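You operate a simulated robot arm through the tools that you are given. There is no shell and no other tool. Be economical: measure what you need, move in short steps, check, and stop when the job is done.

You run a simulated robot arm. Do the job below in one go: nothing can be reset, and whatever is moved stays where it is left.

TASK
Close the red sliding lid.

The check looks at the end state, three seconds after you hand in, the way a careful person would. Anything else that was tipped, shoved, dropped, spilled or broken makes it a failure. Lids that push on must go on centred and level and be pressed home; caps that screw on are set level and turned clockwise until they are tight.

THE ROBOT
A 6-joint arm with a two-finger parallel gripper, fixed in place. Base frame: the origin is at the foot of the arm, x ahead of it, y to its left, z up. Lengths are in mm, angles in degrees, forces in N, time in s.
Its first joint turns from -66.0 to 66.0 degrees. Payload 2.1 kg.
Tool frame: the origin (TCP) lies between the finger pads and is the grasp point; the fingertips stand 30 mm ahead of it; z points along the fingers, y is the line along which they close. The gripper opens to 94 mm. The fingers are 28 mm wide and 10 mm thick; the gripper's body (50 by 96 mm) begins 55 mm behind the TCP.
Orientation is that of the tool frame in the base frame, as a unit quaternion [w, x, y, z]. With the fingers straight down and closing along the base's y, the tool's x points along the base's -x, its y along +y and its z along -z.

THE INTERFACE
- The arm moves only by the tool play_rows. Its argument "steps" is one flat list of numbers, 7 for each row, row after row: the shift along the base's x, y, z in units of 20 mm (1.0 is 20 mm), then the turn, a rotation vector about the base's x, y, z in units of 6 degrees (1.0 is 6 degrees), then the closure in counts, from 0 (fully open) to 255 (shut). In form: [x, y, z, ax, ay, az, jaw, x, y, z, ax, ay, az, jaw, ...]. A call has 1 to 10 rows; each row shifts and turns the commanded pose from where the row before left it. A call with a number of a shift or a turn outside -1 to 1 is refused whole. Each row takes 0.2 s and may step no farther than 50 mm and 8.6 degrees from the row before; otherwise, or with a gripper value out of range, the whole call is refused. Where a pose cannot be reached the arm comes as near as it can. A force on the tool above 40 N (or 10 N above the force at the start of the call, whichever is more), or a blocked arm, ends the call early, and 0.2 s more pass. Each finger travels about 72 mm/s and halts on what it meets, pressing with about 40 N; the grip force reading is that of the motor and also rises with nothing between the fingers. The clock runs only during rows and for 0.2 s after the last one: add rows that do not move to give the fingers time. The reply holds the time, the measured pose of the TCP, the force on the tool along the base axes, the opening and the grip force, in the units named above and with some noise, and new pictures: "views" is both (left out), scene, wrist or none.
- Cameras (640 x 400 px; columns grow to the right, rows downward): "scene" is fixed at [71.6, -388.9, 483.8]; the picture's right is [0.58, -0.81, 0.00], its down [-0.45, -0.33, -0.83] and it looks along [0.67, 0.48, -0.56] (base axes); focal length 214 px, centre (320, 200). "wrist" rides on the gripper at [-37, 0, -58] in the tool frame; the picture's right is [0.00, -1.00, 0.00], its down [0.97, 0.00, -0.24] and it looks along [0.24, 0.00, 0.97] (tool axes); focal length 218 px, centre (320, 200).
- locate(camera, pixels): for up to 12 pixels [column, row] of the newest picture of that camera ("zoom" is the newest enlarged one), the place [x, y, z] in the base frame of the surface seen there, good to about 2 mm. No time passes.
- enlarge(camera, box): a new picture of the part [left, top, right, bottom] of that camera's present view, enlarged. No time passes.
- close_job(): hands the job in; it is judged then, once.

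Keep the steps short. Do not move on a guess: measure, check each grasp and each placing, and mend mistakes. In all there are 60 turns and 120 pictures (those below and enlarged ones count). Leave the gripper open and the arm clear of the work at the hand-in unless told otherwise, and finish with a single line.

The tools are called as a command line: name --argument value ..., lists and objects as JSON in quotes. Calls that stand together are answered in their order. play_rows: Moves the arm, as the interface text tells. Its arguments: {"type":"object","properties":{"steps":{"type":"array","items":{"type":"number"}},"views":{"type":"string","enum":["both","scene","wrist","none"]}},"required":["steps"]} The other tools are called the same way: locate (camera, pixels) gives the place of the surface under pixels of a picture; enlarge (camera, box) takes an enlarged picture of a part of a camera's view; close_job () hands the job in.

At the start:

```text
time: 0.0
eef_pos: [321.2, -98.7, 377.2]
orientation: [0.0, 0.0, 1.0, 0.0]
ft_force: [-0.4, -1.1, -0.8]
grip_width: 94.0
gripper_force: 0.1
```

scene: 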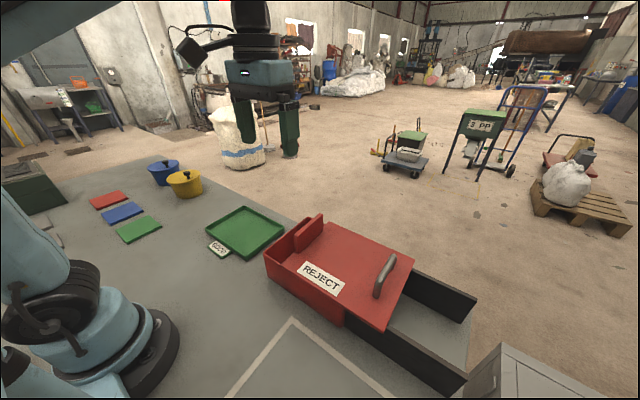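
wrist: 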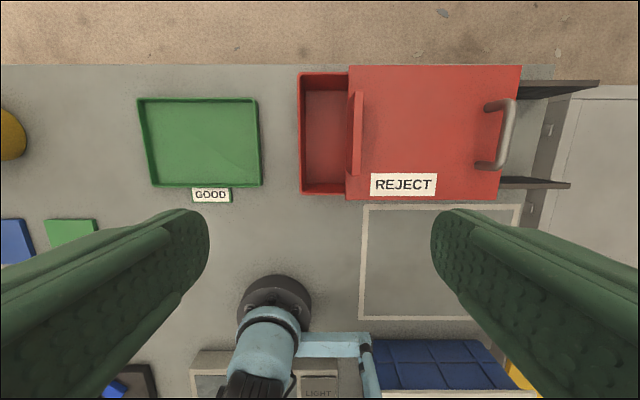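

The red box is open at its left (+y) end, and the lid has been slid toward -y onto dark rails. I'll enlarge both views and measure.

enlarge --camera "scene" --box '[240, 190, 500, 390]'

enlarge --camera "wrist" --box '[280, 50, 620, 220]'

locate --camera "wrist" --pixels '[[302, 130], [325, 130], [350, 130], [357, 95], [357, 170], [370, 130], [515, 80], [495, 190], [513, 105], [508, 135], [500, 165], [482, 164]]'

locate --camera "scene" --pixels '[[265, 255], [318, 217], [308, 233], [296, 250], [391, 260], [384, 275], [377, 293], [412, 262], [382, 330], [345, 312], [472, 320], [465, 375]]'

```text
2.00 times, centred on (370, 290) of scene
```

zoom: 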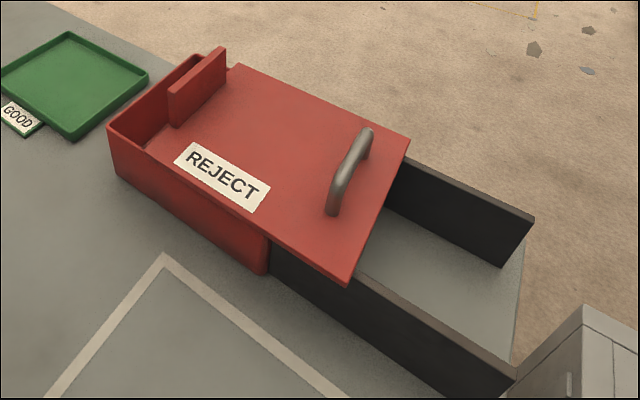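

```text
1.88 times, centred on (450, 135) of wrist
```

zoom: 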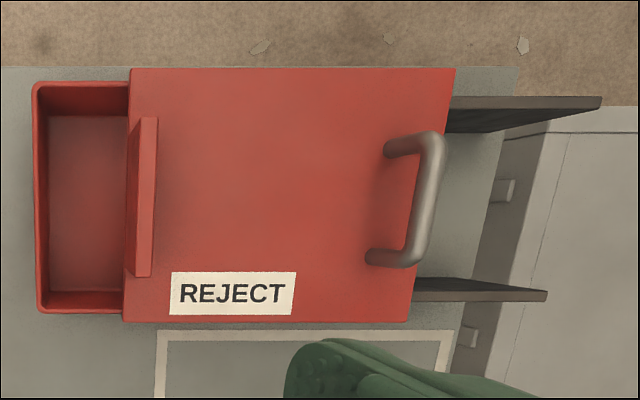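

```text
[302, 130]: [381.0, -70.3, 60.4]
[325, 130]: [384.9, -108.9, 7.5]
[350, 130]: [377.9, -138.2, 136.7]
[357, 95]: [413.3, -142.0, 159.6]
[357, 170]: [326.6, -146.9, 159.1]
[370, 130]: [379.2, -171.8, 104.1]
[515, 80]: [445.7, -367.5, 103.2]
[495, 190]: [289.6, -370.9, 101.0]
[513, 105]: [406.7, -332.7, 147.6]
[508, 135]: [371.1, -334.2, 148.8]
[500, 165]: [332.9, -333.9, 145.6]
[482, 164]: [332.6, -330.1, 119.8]
```

```text
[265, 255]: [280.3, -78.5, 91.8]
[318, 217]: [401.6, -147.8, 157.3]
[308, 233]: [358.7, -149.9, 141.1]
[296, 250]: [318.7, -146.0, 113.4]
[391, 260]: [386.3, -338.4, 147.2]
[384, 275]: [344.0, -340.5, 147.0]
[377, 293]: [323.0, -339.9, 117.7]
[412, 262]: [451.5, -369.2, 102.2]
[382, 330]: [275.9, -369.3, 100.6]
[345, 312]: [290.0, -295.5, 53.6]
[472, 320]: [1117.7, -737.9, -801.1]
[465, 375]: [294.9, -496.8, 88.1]
```

The handle bar runs along x at y≈-335, z≈148, and the lid top is at z≈103. I'll measure the box rim and lid edges more closely to get the travel.

locate --camera "zoom" --pixels '[[36, 200], [42, 200], [46, 200], [80, 86], [80, 308], [127, 100], [124, 300], [135, 200], [147, 200], [10, 200], [425, 200], [435, 200]]'

enlarge --camera "scene" --box '[255, 205, 355, 265]'

```text
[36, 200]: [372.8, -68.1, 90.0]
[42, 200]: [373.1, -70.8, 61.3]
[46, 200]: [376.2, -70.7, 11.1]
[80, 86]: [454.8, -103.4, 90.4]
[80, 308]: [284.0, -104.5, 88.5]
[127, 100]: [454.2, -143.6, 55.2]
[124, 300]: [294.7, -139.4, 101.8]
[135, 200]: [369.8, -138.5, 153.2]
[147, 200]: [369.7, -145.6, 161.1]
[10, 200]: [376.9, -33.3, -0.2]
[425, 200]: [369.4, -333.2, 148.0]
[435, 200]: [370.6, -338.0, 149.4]
```

```text
6.40 times, centred on (305, 235) of scene
```

zoom: 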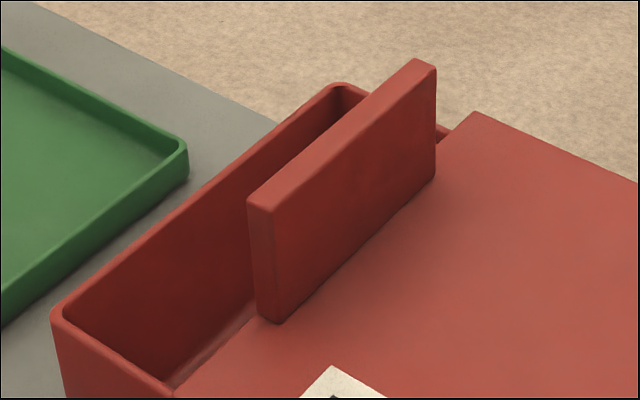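

Travel is about 70–73 mm: the box end is at y≈-67 and the lid front at y≈-138. I'll move above the handle at height.

play_rows --steps '[0.244, -1, 0, 0, 0, 0, 0, 0.244, -1, 0, 0, 0, 0, 0, 0.244, -1, 0, 0, 0, 0, 0, 0.244, -1, 0, 0, 0, 0, 0, 0.244, -1, 0, 0, 0, 0, 0, 0.244, -1, 0, 0, 0, 0, 0, 0.244, -1, 0, 0, 0, 0, 0, 0.244, -1, 0, 0, 0, 0, 0, 0.244, -1, 0, 0, 0, 0, 0, 0.244, -1, 0, 0, 0, 0, 0]' --views "none"

play_rows --steps '[0, -0.9, 0, 0, 0, 0, 0, 0, -0.9, 0, 0, 0, 0, 0, 0, 0, -1, 0, 0, 0, 0, 0, 0, -1, 0, 0, 0, 0, 0, 0, -1, 0, 0, 0, 0, 0, 0, -1, 0, 0, 0, 0, 0, 0, -1, 0, 0, 0, 0, 0, 0, 0, 0, 0, 0, 0]'

```text
time: 2.2
eef_pos: [358.9, -283.5, 363.9]
orientation: [0.0, 0.0, 1.0, 0.001]
ft_force: [-0.1, -0.6, 0.5]
grip_width: 94.0
gripper_force: 0.1
out of reach, approached as far as the arm can: row 9, 10
```

```text
time: 4.0
eef_pos: [348.3, -308.3, 251.7]
orientation: [0.0, 0.001, 1.0, 0.0]
ft_force: [0.1, 0.4, -0.1]
grip_width: 93.9
gripper_force: 0.1
out of reach, approached as far as the arm can: row 1, 2
```

scene: 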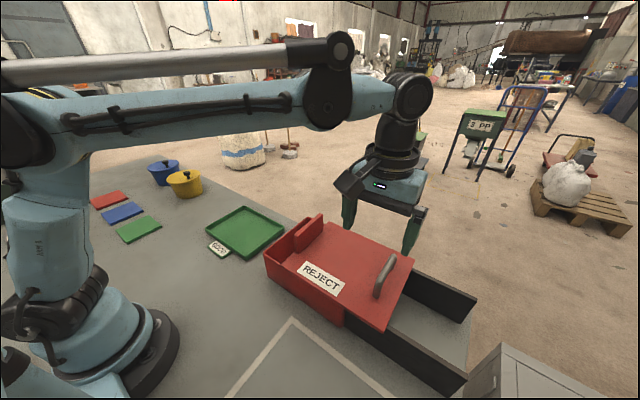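
wrist: 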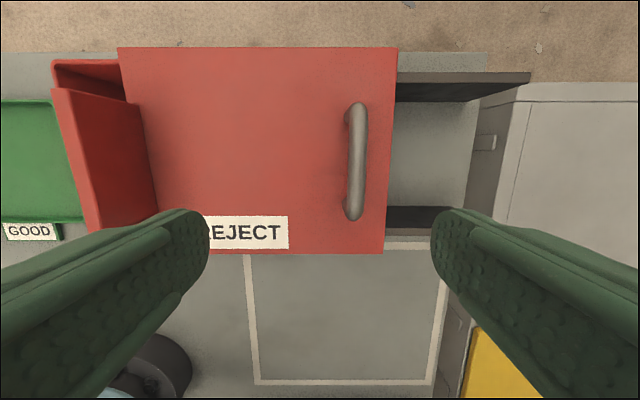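

The reach was short at that height. The TCP is now at (348, -308, 252), so I'll shift about +22 in x and -27 in y here, then read again.

play_rows --steps '[0.55, -0.68, 0, 0, 0, 0, 0, 0.55, -0.68, 0, 0, 0, 0, 0, 0, 0, -1, 0, 0, 0, 0, 0, 0, 0, 0, 0, 0]' --views "none"

locate --camera "wrist" --pixels '[[356, 110], [356, 160], [356, 212], [562, 150]]'

```text
refused: steps must hold 7 numbers for each row
```

```text
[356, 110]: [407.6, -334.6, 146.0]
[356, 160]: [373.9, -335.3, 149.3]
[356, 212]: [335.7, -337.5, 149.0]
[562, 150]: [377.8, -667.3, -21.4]
```

The call was one number short, so it was refused. Resending it with all 28; the handle centre is confirmed at (371, -336, 149).

play_rows --steps '[0.55, -0.68, 0, 0, 0, 0, 0, 0.55, -0.68, 0, 0, 0, 0, 0, 0, 0, -1, 0, 0, 0, 0, 0, 0, 0, 0, 0, 0, 0]'

```text
time: 5.0
eef_pos: [368.8, -333.7, 231.4]
orientation: [0.0, 0.001, 1.0, 0.0]
ft_force: [-0.3, 0.1, 0.6]
grip_width: 93.8
gripper_force: 0.0
```

scene: 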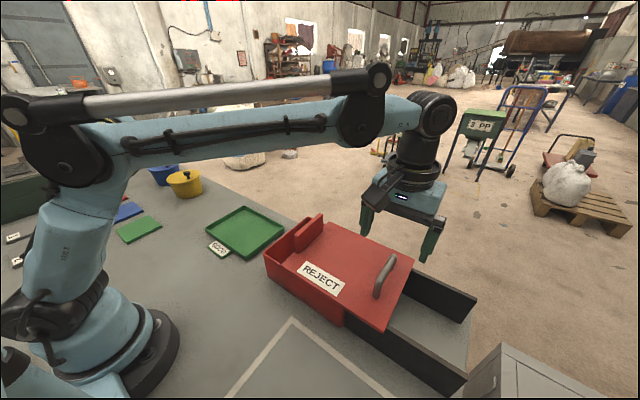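
wrist: 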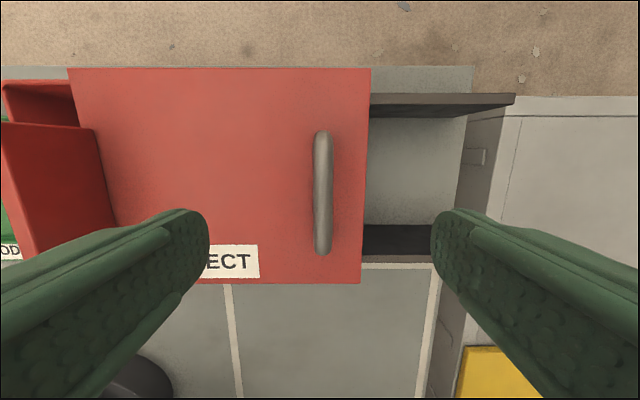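

The handle is centred between the fingers (col ~322). Next I'll lower to TCP z≈148, which keeps the tips about 15 mm above the lid.

play_rows --steps '[0, -0.1, -1, 0, 0, 0, 0, 0, 0, -1, 0, 0, 0, 0, 0, 0, -1, 0, 0, 0, 0, 0, 0, -0.7, 0, 0, 0, 0, 0, 0, -0.45, 0, 0, 0, 0, 0, 0, 0, 0, 0, 0, 0]'

```text
time: 6.4
eef_pos: [369.0, -337.7, 147.5]
orientation: [0.0, 0.0, 1.0, 0.0]
ft_force: [-0.3, 0.0, -0.2]
grip_width: 94.0
gripper_force: 0.0
```

scene: 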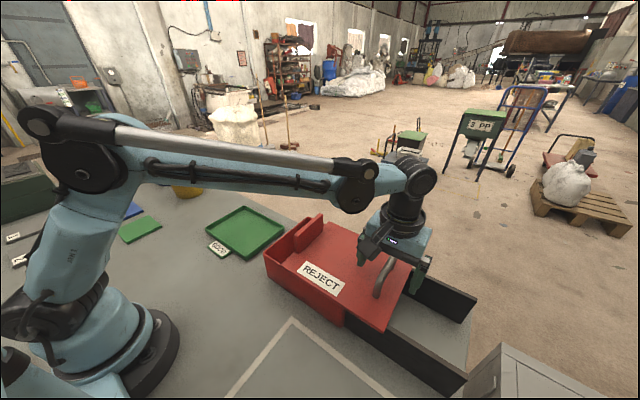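
wrist: 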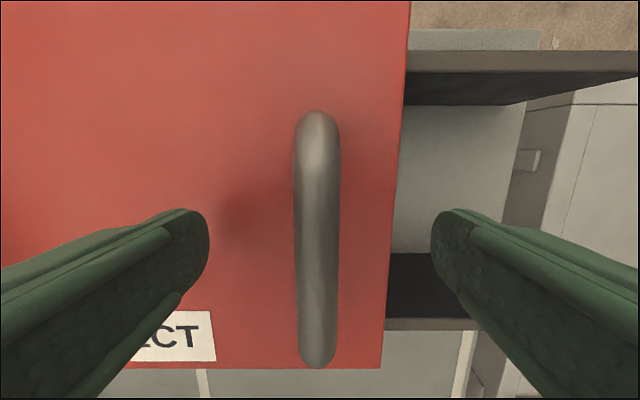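

The handle stands between the fingers, so I'll close on it.

play_rows --steps '[0, 0, 0, 0, 0, 0, 120, 0, 0, 0, 0, 0, 0, 180, 0, 0, 0, 0, 0, 0, 230, 0, 0, 0, 0, 0, 0, 255, 0, 0, 0, 0, 0, 0, 255]'

```text
time: 7.6
eef_pos: [369.6, -335.6, 147.4]
orientation: [0.0, 0.0, 1.0, 0.001]
ft_force: [0.0, -0.4, -0.9]
grip_width: 16.5
gripper_force: 44.8
```

scene: 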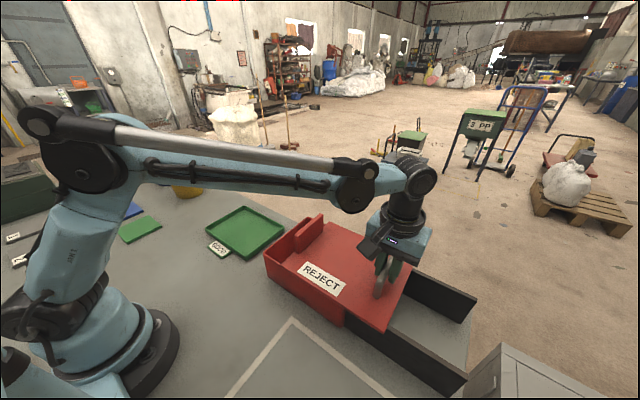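
wrist: 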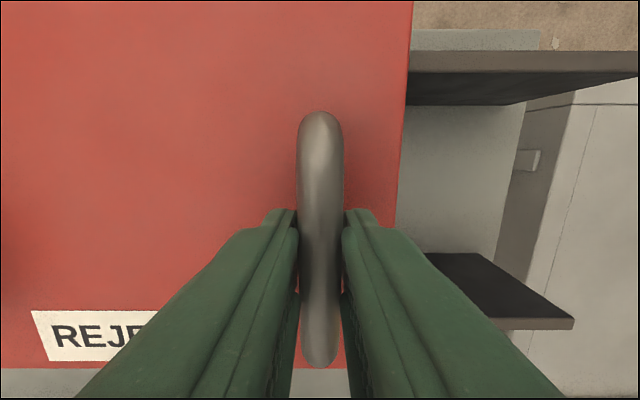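

The handle is gripped (opening 16.5 mm). I'll slide the lid +y in 10 mm steps, 40 mm to begin.

play_rows --steps '[0, 0.25, 0, 0, 0, 0, 255, 0, 0.25, 0, 0, 0, 0, 255, 0, 0.5, 0, 0, 0, 0, 255, 0, 0.5, 0, 0, 0, 0, 255, 0, 0.5, 0, 0, 0, 0, 255, 0, 0, 0, 0, 0, 0, 255]'

```text
time: 8.9
eef_pos: [369.8, -297.0, 148.3]
orientation: [0.0, 0.0, 1.0, 0.0]
ft_force: [-1.3, -0.6, 7.7]
grip_width: 15.6
gripper_force: 44.8
stopped in row 6: the force on the tool passed its limit (the readings are from after the stop); the commanded pose is now the measured one
```

scene: 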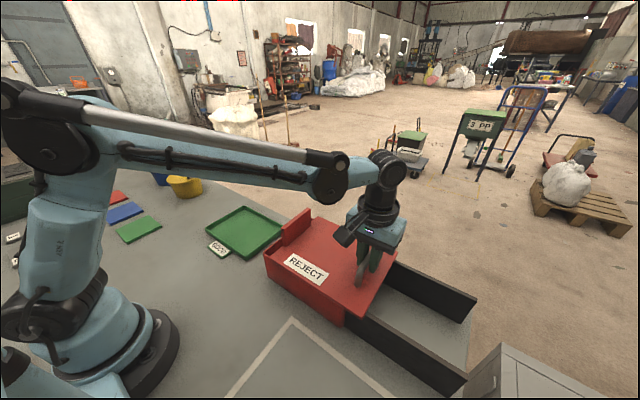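
wrist: 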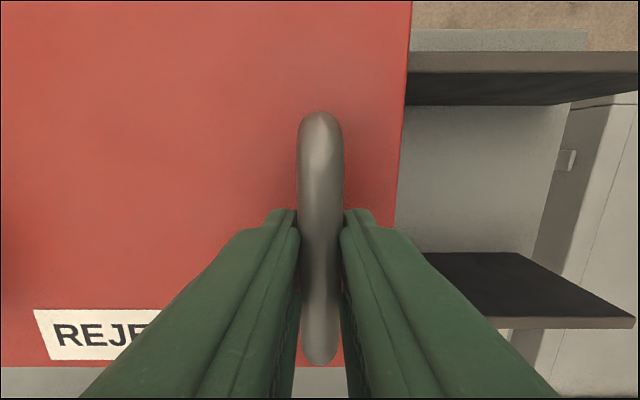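

The lid moved about 39 mm, then the force limit tripped near the end of the motion. I'll look for an obstruction before pushing further.

enlarge --camera "scene" --box '[250, 200, 410, 330]'

locate --camera "scene" --pixels '[[265, 252], [283, 243], [310, 211], [285, 228], [398, 263], [360, 316], [375, 290], [345, 322]]'

```text
3.08 times, centred on (330, 265) of scene
```

zoom: 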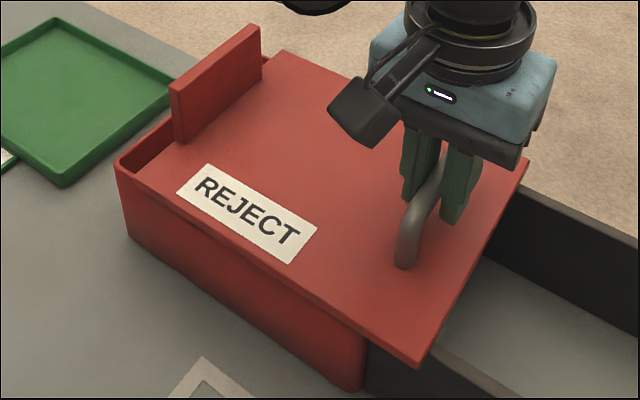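

```text
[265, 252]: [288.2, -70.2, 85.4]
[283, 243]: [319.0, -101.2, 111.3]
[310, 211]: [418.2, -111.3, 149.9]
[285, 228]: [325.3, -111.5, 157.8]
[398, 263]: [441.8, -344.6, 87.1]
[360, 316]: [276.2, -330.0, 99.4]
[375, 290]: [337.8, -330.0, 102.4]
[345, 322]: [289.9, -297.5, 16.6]
```

No obstruction is visible, and about 33 mm remain. I'll continue with smaller, gentler steps.

play_rows --steps '[0, 0.1, 0, 0, 0, 0, 255, 0, 0.15, 0, 0, 0, 0, 255, 0, 0.2, 0, 0, 0, 0, 255, 0, 0.2, 0, 0, 0, 0, 255, 0, 0.2, 0, 0, 0, 0, 255, 0, 0.15, 0, 0, 0, 0, 255, 0, 0.1, 0, 0, 0, 0, 255]' --views "scene"

```text
time: 10.5
eef_pos: [368.6, -272.9, 149.1]
orientation: [0.0, 0.0, 1.0, 0.001]
ft_force: [5.0, -0.2, 7.9]
grip_width: 15.6
gripper_force: 45.5
```

scene: 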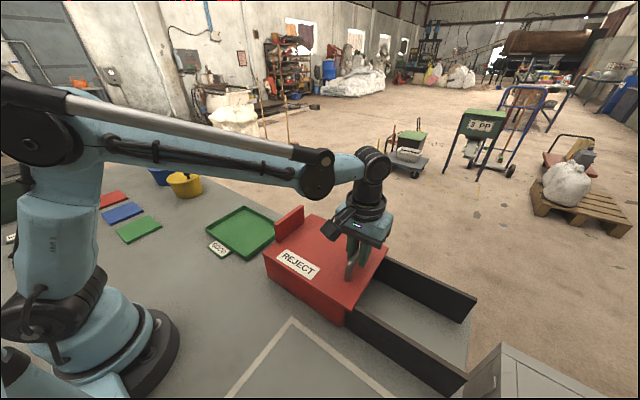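

It moved another 24 mm, 63 mm in total. Measuring the remaining gap.

enlarge --camera "scene" --box '[250, 200, 410, 330]'

play_rows --steps '[0, 0.1, -0.03, 0, 0, 0, 255, 0, 0.1, -0.02, 0, 0, 0, 255, 0, 0.05, 0, 0, 0, 0, 255]' --views "none"

enlarge --camera "scene" --box '[250, 200, 350, 270]'

```text
3.08 times, centred on (330, 265) of scene
```

zoom: 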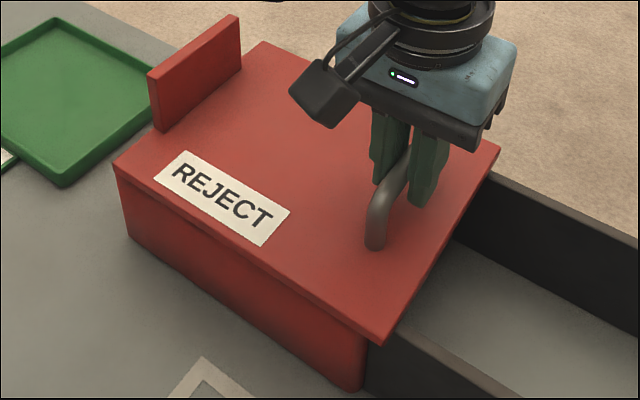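

```text
time: 11.1
eef_pos: [369.4, -270.0, 148.9]
orientation: [0.0, 0.0, 1.0, 0.0]
ft_force: [-0.4, 0.1, 11.0]
grip_width: 15.4
gripper_force: 44.5
stopped in row 3: the force on the tool passed its limit (the readings are from after the stop); the commanded pose is now the measured one
```

```text
5.71 times, centred on (300, 235) of scene
```

zoom: 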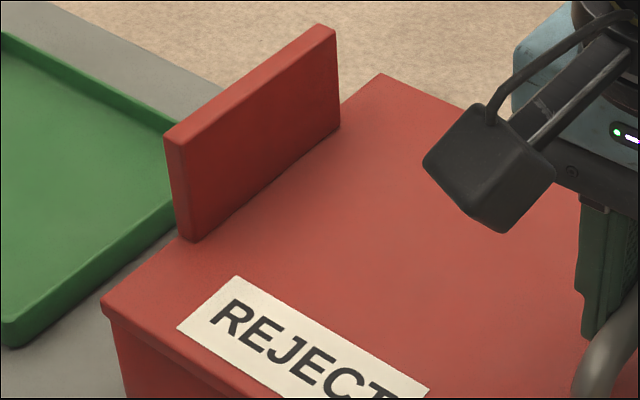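

The lid is nearly at the box end. I'll measure its edges against the box.

locate --camera "zoom" --pixels '[[104, 299], [112, 300], [150, 264], [108, 325], [125, 300], [190, 245], [250, 200], [250, 90]]'

play_rows --steps '[0, 0.1, 0, 0, 0, 0, 255, 0, 0.1, 0, 0, 0, 0, 255, 0, 0.1, 0, 0, 0, 0, 255]'

```text
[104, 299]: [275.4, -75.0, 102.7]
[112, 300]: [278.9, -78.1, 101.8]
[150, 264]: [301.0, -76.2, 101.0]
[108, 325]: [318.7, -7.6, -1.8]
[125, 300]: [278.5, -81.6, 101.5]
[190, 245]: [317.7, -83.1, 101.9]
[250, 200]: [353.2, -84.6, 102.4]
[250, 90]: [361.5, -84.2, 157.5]
```

```text
time: 11.9
eef_pos: [369.1, -264.6, 149.5]
orientation: [0.0, 0.001, 1.0, 0.0]
ft_force: [-1.0, -0.8, 26.3]
grip_width: 15.2
gripper_force: 44.9
```

scene: 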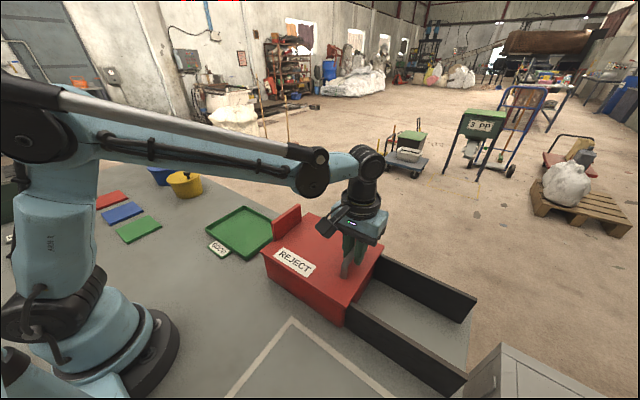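
wrist: 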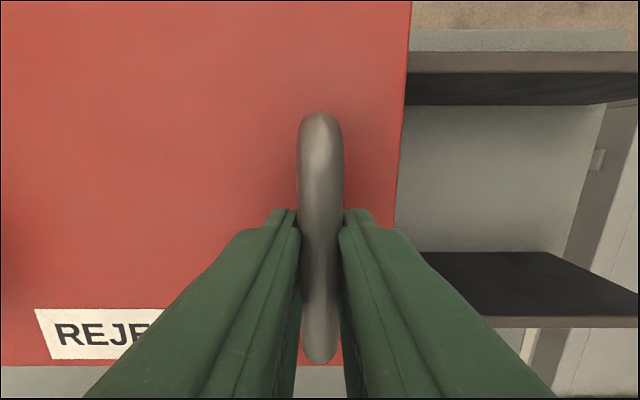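

The lid has now moved 71 mm, but vertical force is building (26 N). I'll open the gripper to relieve it and check how the lid sits.

play_rows --steps '[0, 0, 0, 0, 0, 0, 200, 0, 0, 0, 0, 0, 0, 150, 0, 0, 0, 0, 0, 0, 150]'

enlarge --camera "scene" --box '[250, 200, 410, 330]'

```text
time: 12.7
eef_pos: [368.4, -263.8, 148.2]
orientation: [0.001, 0.001, 1.0, 0.0]
ft_force: [0.4, -0.8, 0.3]
grip_width: 38.7
gripper_force: 0.1
```

scene: 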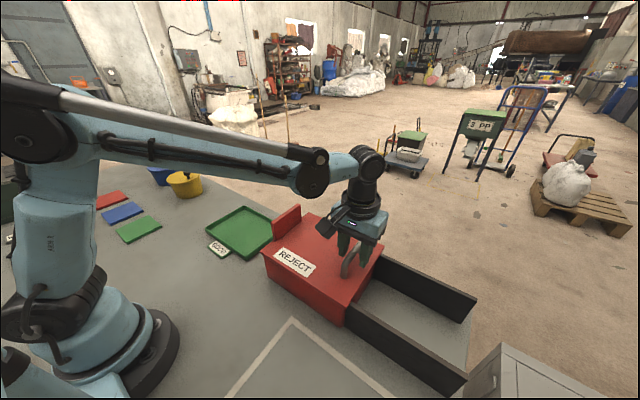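
wrist: 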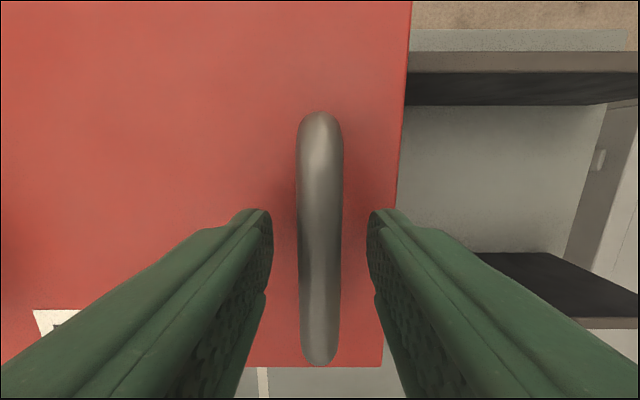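

```text
3.08 times, centred on (330, 265) of scene
```

zoom: 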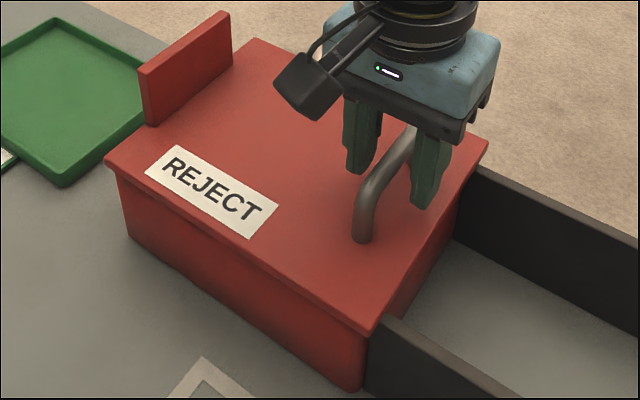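

The lid is level and close to symmetric on the box. Measuring both end overhangs.

locate --camera "zoom" --pixels '[[107, 161], [128, 143], [120, 200], [128, 235], [370, 328], [440, 215], [484, 142], [366, 370], [420, 290], [400, 310], [390, 190]]'

locate --camera "wrist" --pixels '[[320, 200], [320, 150], [408, 40], [380, 350]]'

```text
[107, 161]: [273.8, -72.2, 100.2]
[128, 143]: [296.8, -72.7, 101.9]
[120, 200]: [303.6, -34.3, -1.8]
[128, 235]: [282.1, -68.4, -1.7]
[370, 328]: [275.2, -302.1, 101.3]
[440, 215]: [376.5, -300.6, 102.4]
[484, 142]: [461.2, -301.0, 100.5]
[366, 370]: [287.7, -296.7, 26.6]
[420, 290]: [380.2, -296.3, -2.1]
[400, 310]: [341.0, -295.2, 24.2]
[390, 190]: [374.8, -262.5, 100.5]
```

```text
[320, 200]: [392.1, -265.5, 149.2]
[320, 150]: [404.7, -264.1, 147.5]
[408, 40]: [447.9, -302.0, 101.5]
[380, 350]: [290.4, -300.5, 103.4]
```

The lid spans y ≈ -70 to -301.5 and the box -67 to -296.5, so about 4–5 mm remain. I'll regrip and push on gently in small steps until it lines up or meets a stop.

play_rows --steps '[0, -0.03, 0, 0, 0, 0, 190, 0, 0, 0, 0, 0, 0, 225, 0, 0, 0, 0, 0, 0, 225, 0, 0.08, 0, 0, 0, 0, 225, 0, 0.08, 0, 0, 0, 0, 225, 0, 0.08, 0, 0, 0, 0, 225, 0, 0, 0, 0, 0, 0, 225]' --views "none"

enlarge --camera "scene" --box '[250, 200, 410, 330]'

locate --camera "zoom" --pixels '[[367, 325], [362, 325], [440, 210], [436, 205], [106, 158], [128, 140], [366, 372]]'

```text
time: 14.3
eef_pos: [369.4, -260.8, 148.9]
orientation: [-0.001, 0.0, 1.0, -0.001]
ft_force: [-3.4, -1.5, 37.5]
grip_width: 14.7
gripper_force: 45.0
```

```text
3.08 times, centred on (330, 265) of scene
```

zoom: 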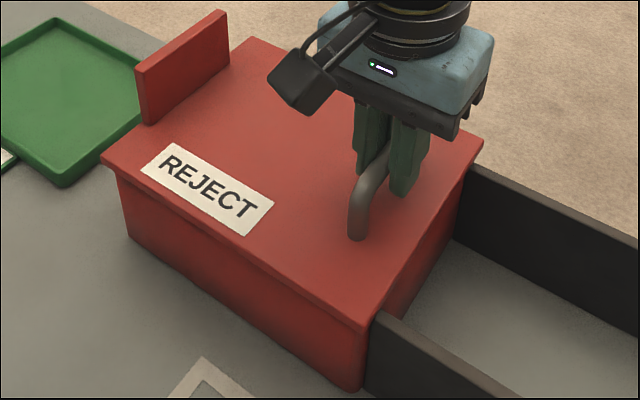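

```text
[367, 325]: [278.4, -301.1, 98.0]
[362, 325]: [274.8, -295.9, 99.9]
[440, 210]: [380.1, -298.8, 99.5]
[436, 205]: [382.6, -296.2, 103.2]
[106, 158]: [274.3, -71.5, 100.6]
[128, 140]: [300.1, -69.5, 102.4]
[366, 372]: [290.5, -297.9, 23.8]
```

Gripping the round bar loads the arm vertically (37 N). I'll open and push with just the -y finger, which needs no squeeze.

play_rows --steps '[0, 0, 0, 0, 0, 0, 190, 0, 0, 0, 0, 0, 0, 190, 0, 0, 0, 0, 0, 0, 190]' --views "wrist"

locate --camera "wrist" --pixels '[[320, 150], [408, 40], [402, 40], [380, 350], [376, 350]]'

```text
time: 15.1
eef_pos: [368.5, -259.7, 148.3]
orientation: [0.0, 0.0, 1.0, 0.0]
ft_force: [0.2, 0.0, 0.5]
grip_width: 24.0
gripper_force: 0.1
```

wrist: 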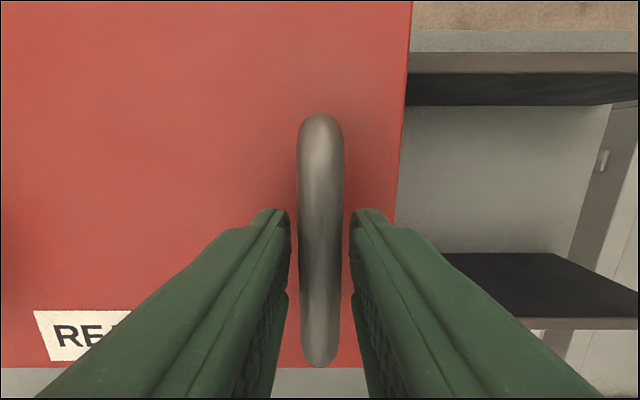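

```text
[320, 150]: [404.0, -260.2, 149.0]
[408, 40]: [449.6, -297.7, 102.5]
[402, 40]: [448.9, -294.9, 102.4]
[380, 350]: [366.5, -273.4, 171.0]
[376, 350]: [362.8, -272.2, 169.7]
```

The handle is now at y≈-260 and the lid end at ≈-298, against the box's -296.5. I'll nudge with the -y finger to feel for the end stop.

play_rows --steps '[0, 0.1, 0, 0, 0, 0, 190, 0, 0.1, 0, 0, 0, 0, 190, 0, 0.05, 0, 0, 0, 0, 190, 0, 0.05, 0, 0, 0, 0, 190]' --views "wrist"

enlarge --camera "scene" --box '[250, 200, 410, 330]'

locate --camera "wrist" --pixels '[[318, 150], [408, 40], [402, 40], [322, 130]]'

```text
time: 16.1
eef_pos: [369.2, -254.4, 150.0]
orientation: [0.0, 0.001, 1.0, -0.001]
ft_force: [-0.1, -5.3, 1.3]
grip_width: 26.6
gripper_force: 2.5
```

wrist: 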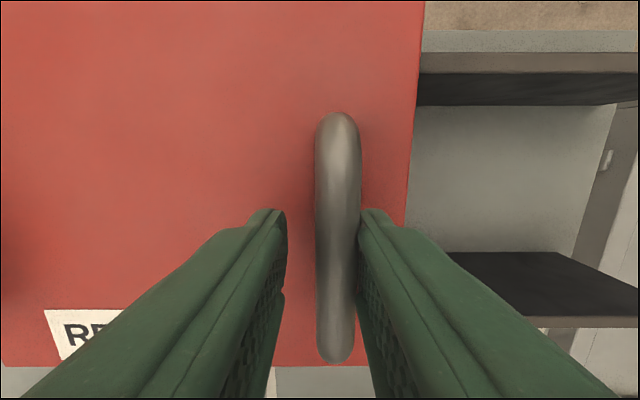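

```text
3.08 times, centred on (330, 265) of scene
```

zoom: 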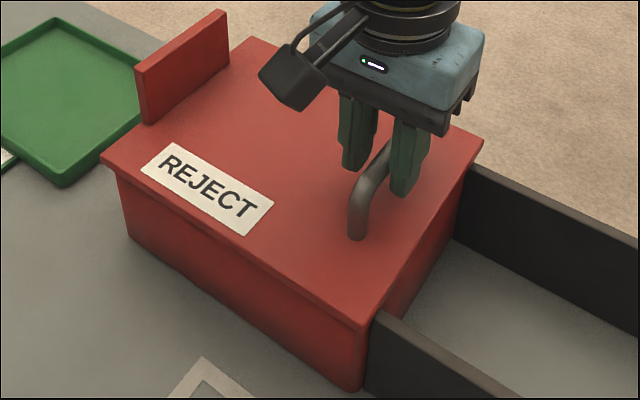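

```text
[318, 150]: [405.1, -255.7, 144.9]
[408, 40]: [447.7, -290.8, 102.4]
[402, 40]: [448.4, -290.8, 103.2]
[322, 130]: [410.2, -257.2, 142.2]
```

The lid hasn't moved in the picture and the finger now feels 5 N along y, so it may be at the stop. I'll push slightly harder to confirm.

play_rows --steps '[0, 0.1, -0.05, 0, 0, 0, 200, 0, 0.1, 0, 0, 0, 0, 200, 0, 0.1, 0, 0, 0, 0, 200, 0, 0, 0, 0, 0, 0, 200]' --views "wrist"

enlarge --camera "scene" --box '[250, 200, 410, 330]'

locate --camera "wrist" --pixels '[[350, 150], [412, 40], [409, 80], [350, 130]]'

```text
time: 17.1
eef_pos: [370.0, -251.8, 148.9]
orientation: [0.002, 0.001, 1.0, -0.006]
ft_force: [4.7, -17.4, 5.9]
grip_width: 30.6
gripper_force: 9.2
stopped in row 4: the force on the tool passed its limit (the readings are from after the stop); the commanded pose is now the measured one
```

wrist: 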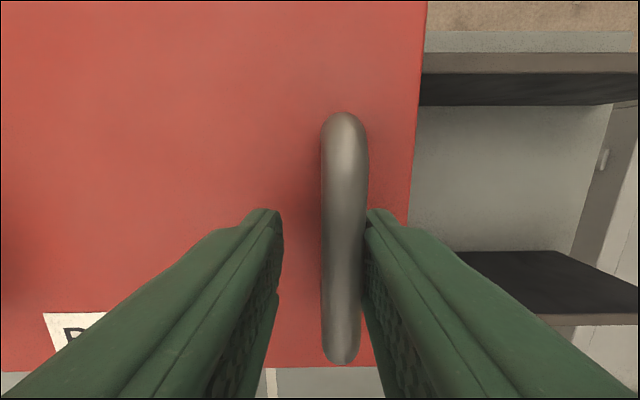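

```text
3.08 times, centred on (330, 265) of scene
```

zoom: 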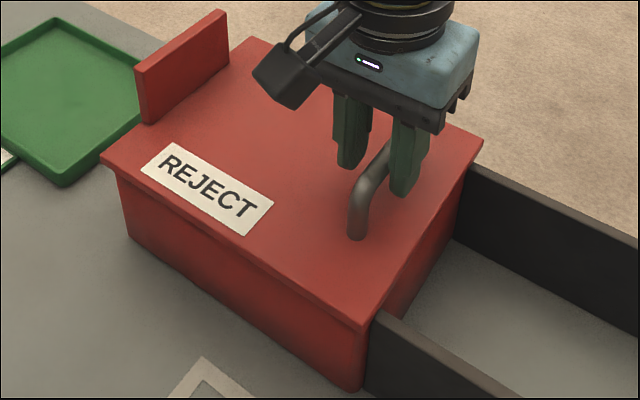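

```text
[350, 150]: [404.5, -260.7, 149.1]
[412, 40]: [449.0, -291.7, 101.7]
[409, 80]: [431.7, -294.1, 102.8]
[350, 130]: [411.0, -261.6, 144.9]
```

The lid holds against 17 N without moving, and its picture is unchanged, so it is at its end stop. I'll centre, open fully and lift straight up.

play_rows --steps '[0, -0.1, 0, 0, 0, 0, 150, 0, -0.2, 0, 0, 0, 0, 80, 0, -0.1, 0, 0, 0, 0, 40, 0, 0, 0, 0, 0, 0, 40, 0, 0, 0.5, 0, 0, 0, 40, 0, 0, 1, 0, 0, 0, 40, 0, 0, 1, 0, 0, 0, 0, 0, 0, 1, 0, 0, 0, 0, 0, 0, 1, 0, 0, 0, 0, 0, 0, 1, 0, 0, 0, 0]'

play_rows --steps '[-0.5, 0.5, 1, 0, 0, 0, 0, -0.5, 0.5, 1, 0, 0, 0, 0, -0.5, 1, 0.5, 0, 0, 0, 0, -0.5, 1, 0, 0, 0, 0, 0, 0, 1, 0, 0, 0, 0, 0, 0, 1, 0, 0, 0, 0, 0, 0, 0, 0, 0, 0, 0, 0]'

enlarge --camera "scene" --box '[250, 200, 410, 330]'

locate --camera "zoom" --pixels '[[367, 322], [108, 158], [128, 141], [440, 210], [366, 372], [300, 180]]'

```text
time: 19.3
eef_pos: [369.3, -260.0, 259.2]
orientation: [0.0, 0.001, 1.0, -0.003]
ft_force: [-0.1, 0.0, 0.3]
grip_width: 94.0
gripper_force: 0.1
```

scene: 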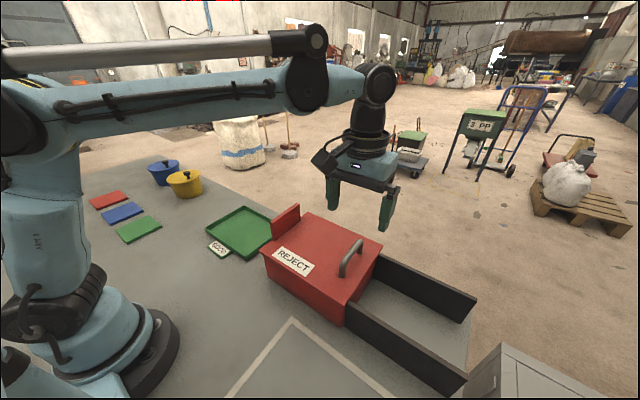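
wrist: 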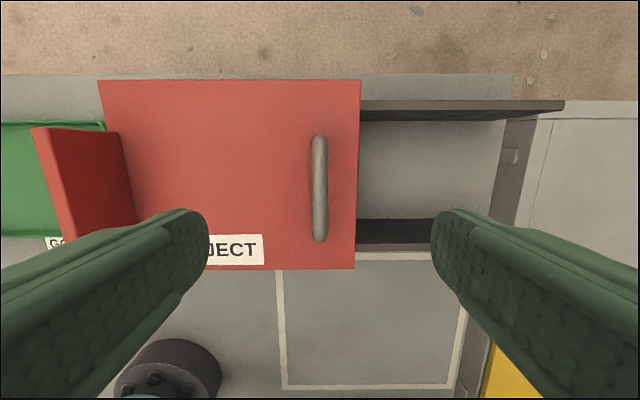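

```text
time: 20.9
eef_pos: [329.4, -157.3, 308.7]
orientation: [0.0, 0.001, 1.0, -0.003]
ft_force: [-0.3, -0.6, 0.0]
grip_width: 93.9
gripper_force: 0.0
```

scene: 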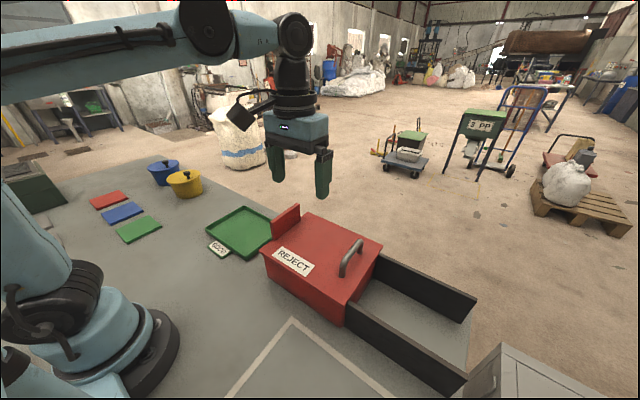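
wrist: 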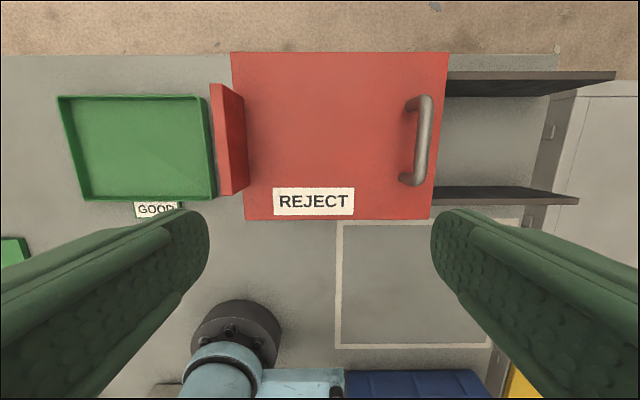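

```text
3.08 times, centred on (330, 265) of scene
```

zoom: 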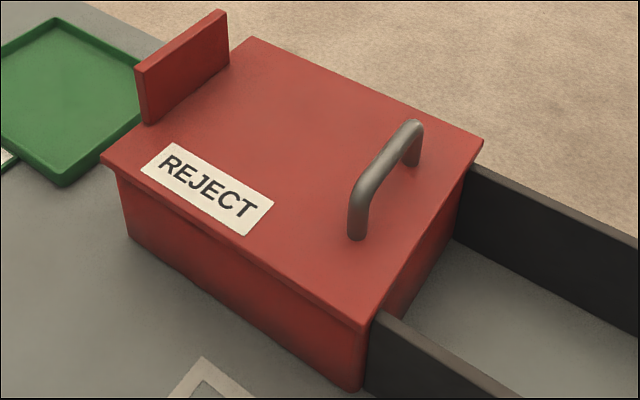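

```text
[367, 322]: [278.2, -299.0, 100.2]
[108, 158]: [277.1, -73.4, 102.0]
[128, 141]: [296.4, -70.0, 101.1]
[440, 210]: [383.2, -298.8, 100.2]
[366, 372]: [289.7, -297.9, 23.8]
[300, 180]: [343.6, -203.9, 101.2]
```

The lid covers the whole box, sits level at z≈101 and has both ends flush with the box. Nothing else has moved, and the arm is clear with the gripper open, so I'm handing in.

close_job

```text
The job is handed in.
```

The red sliding lid is closed: it sits level against its end stop, nothing else was moved, and the arm is clear with the gripper open.
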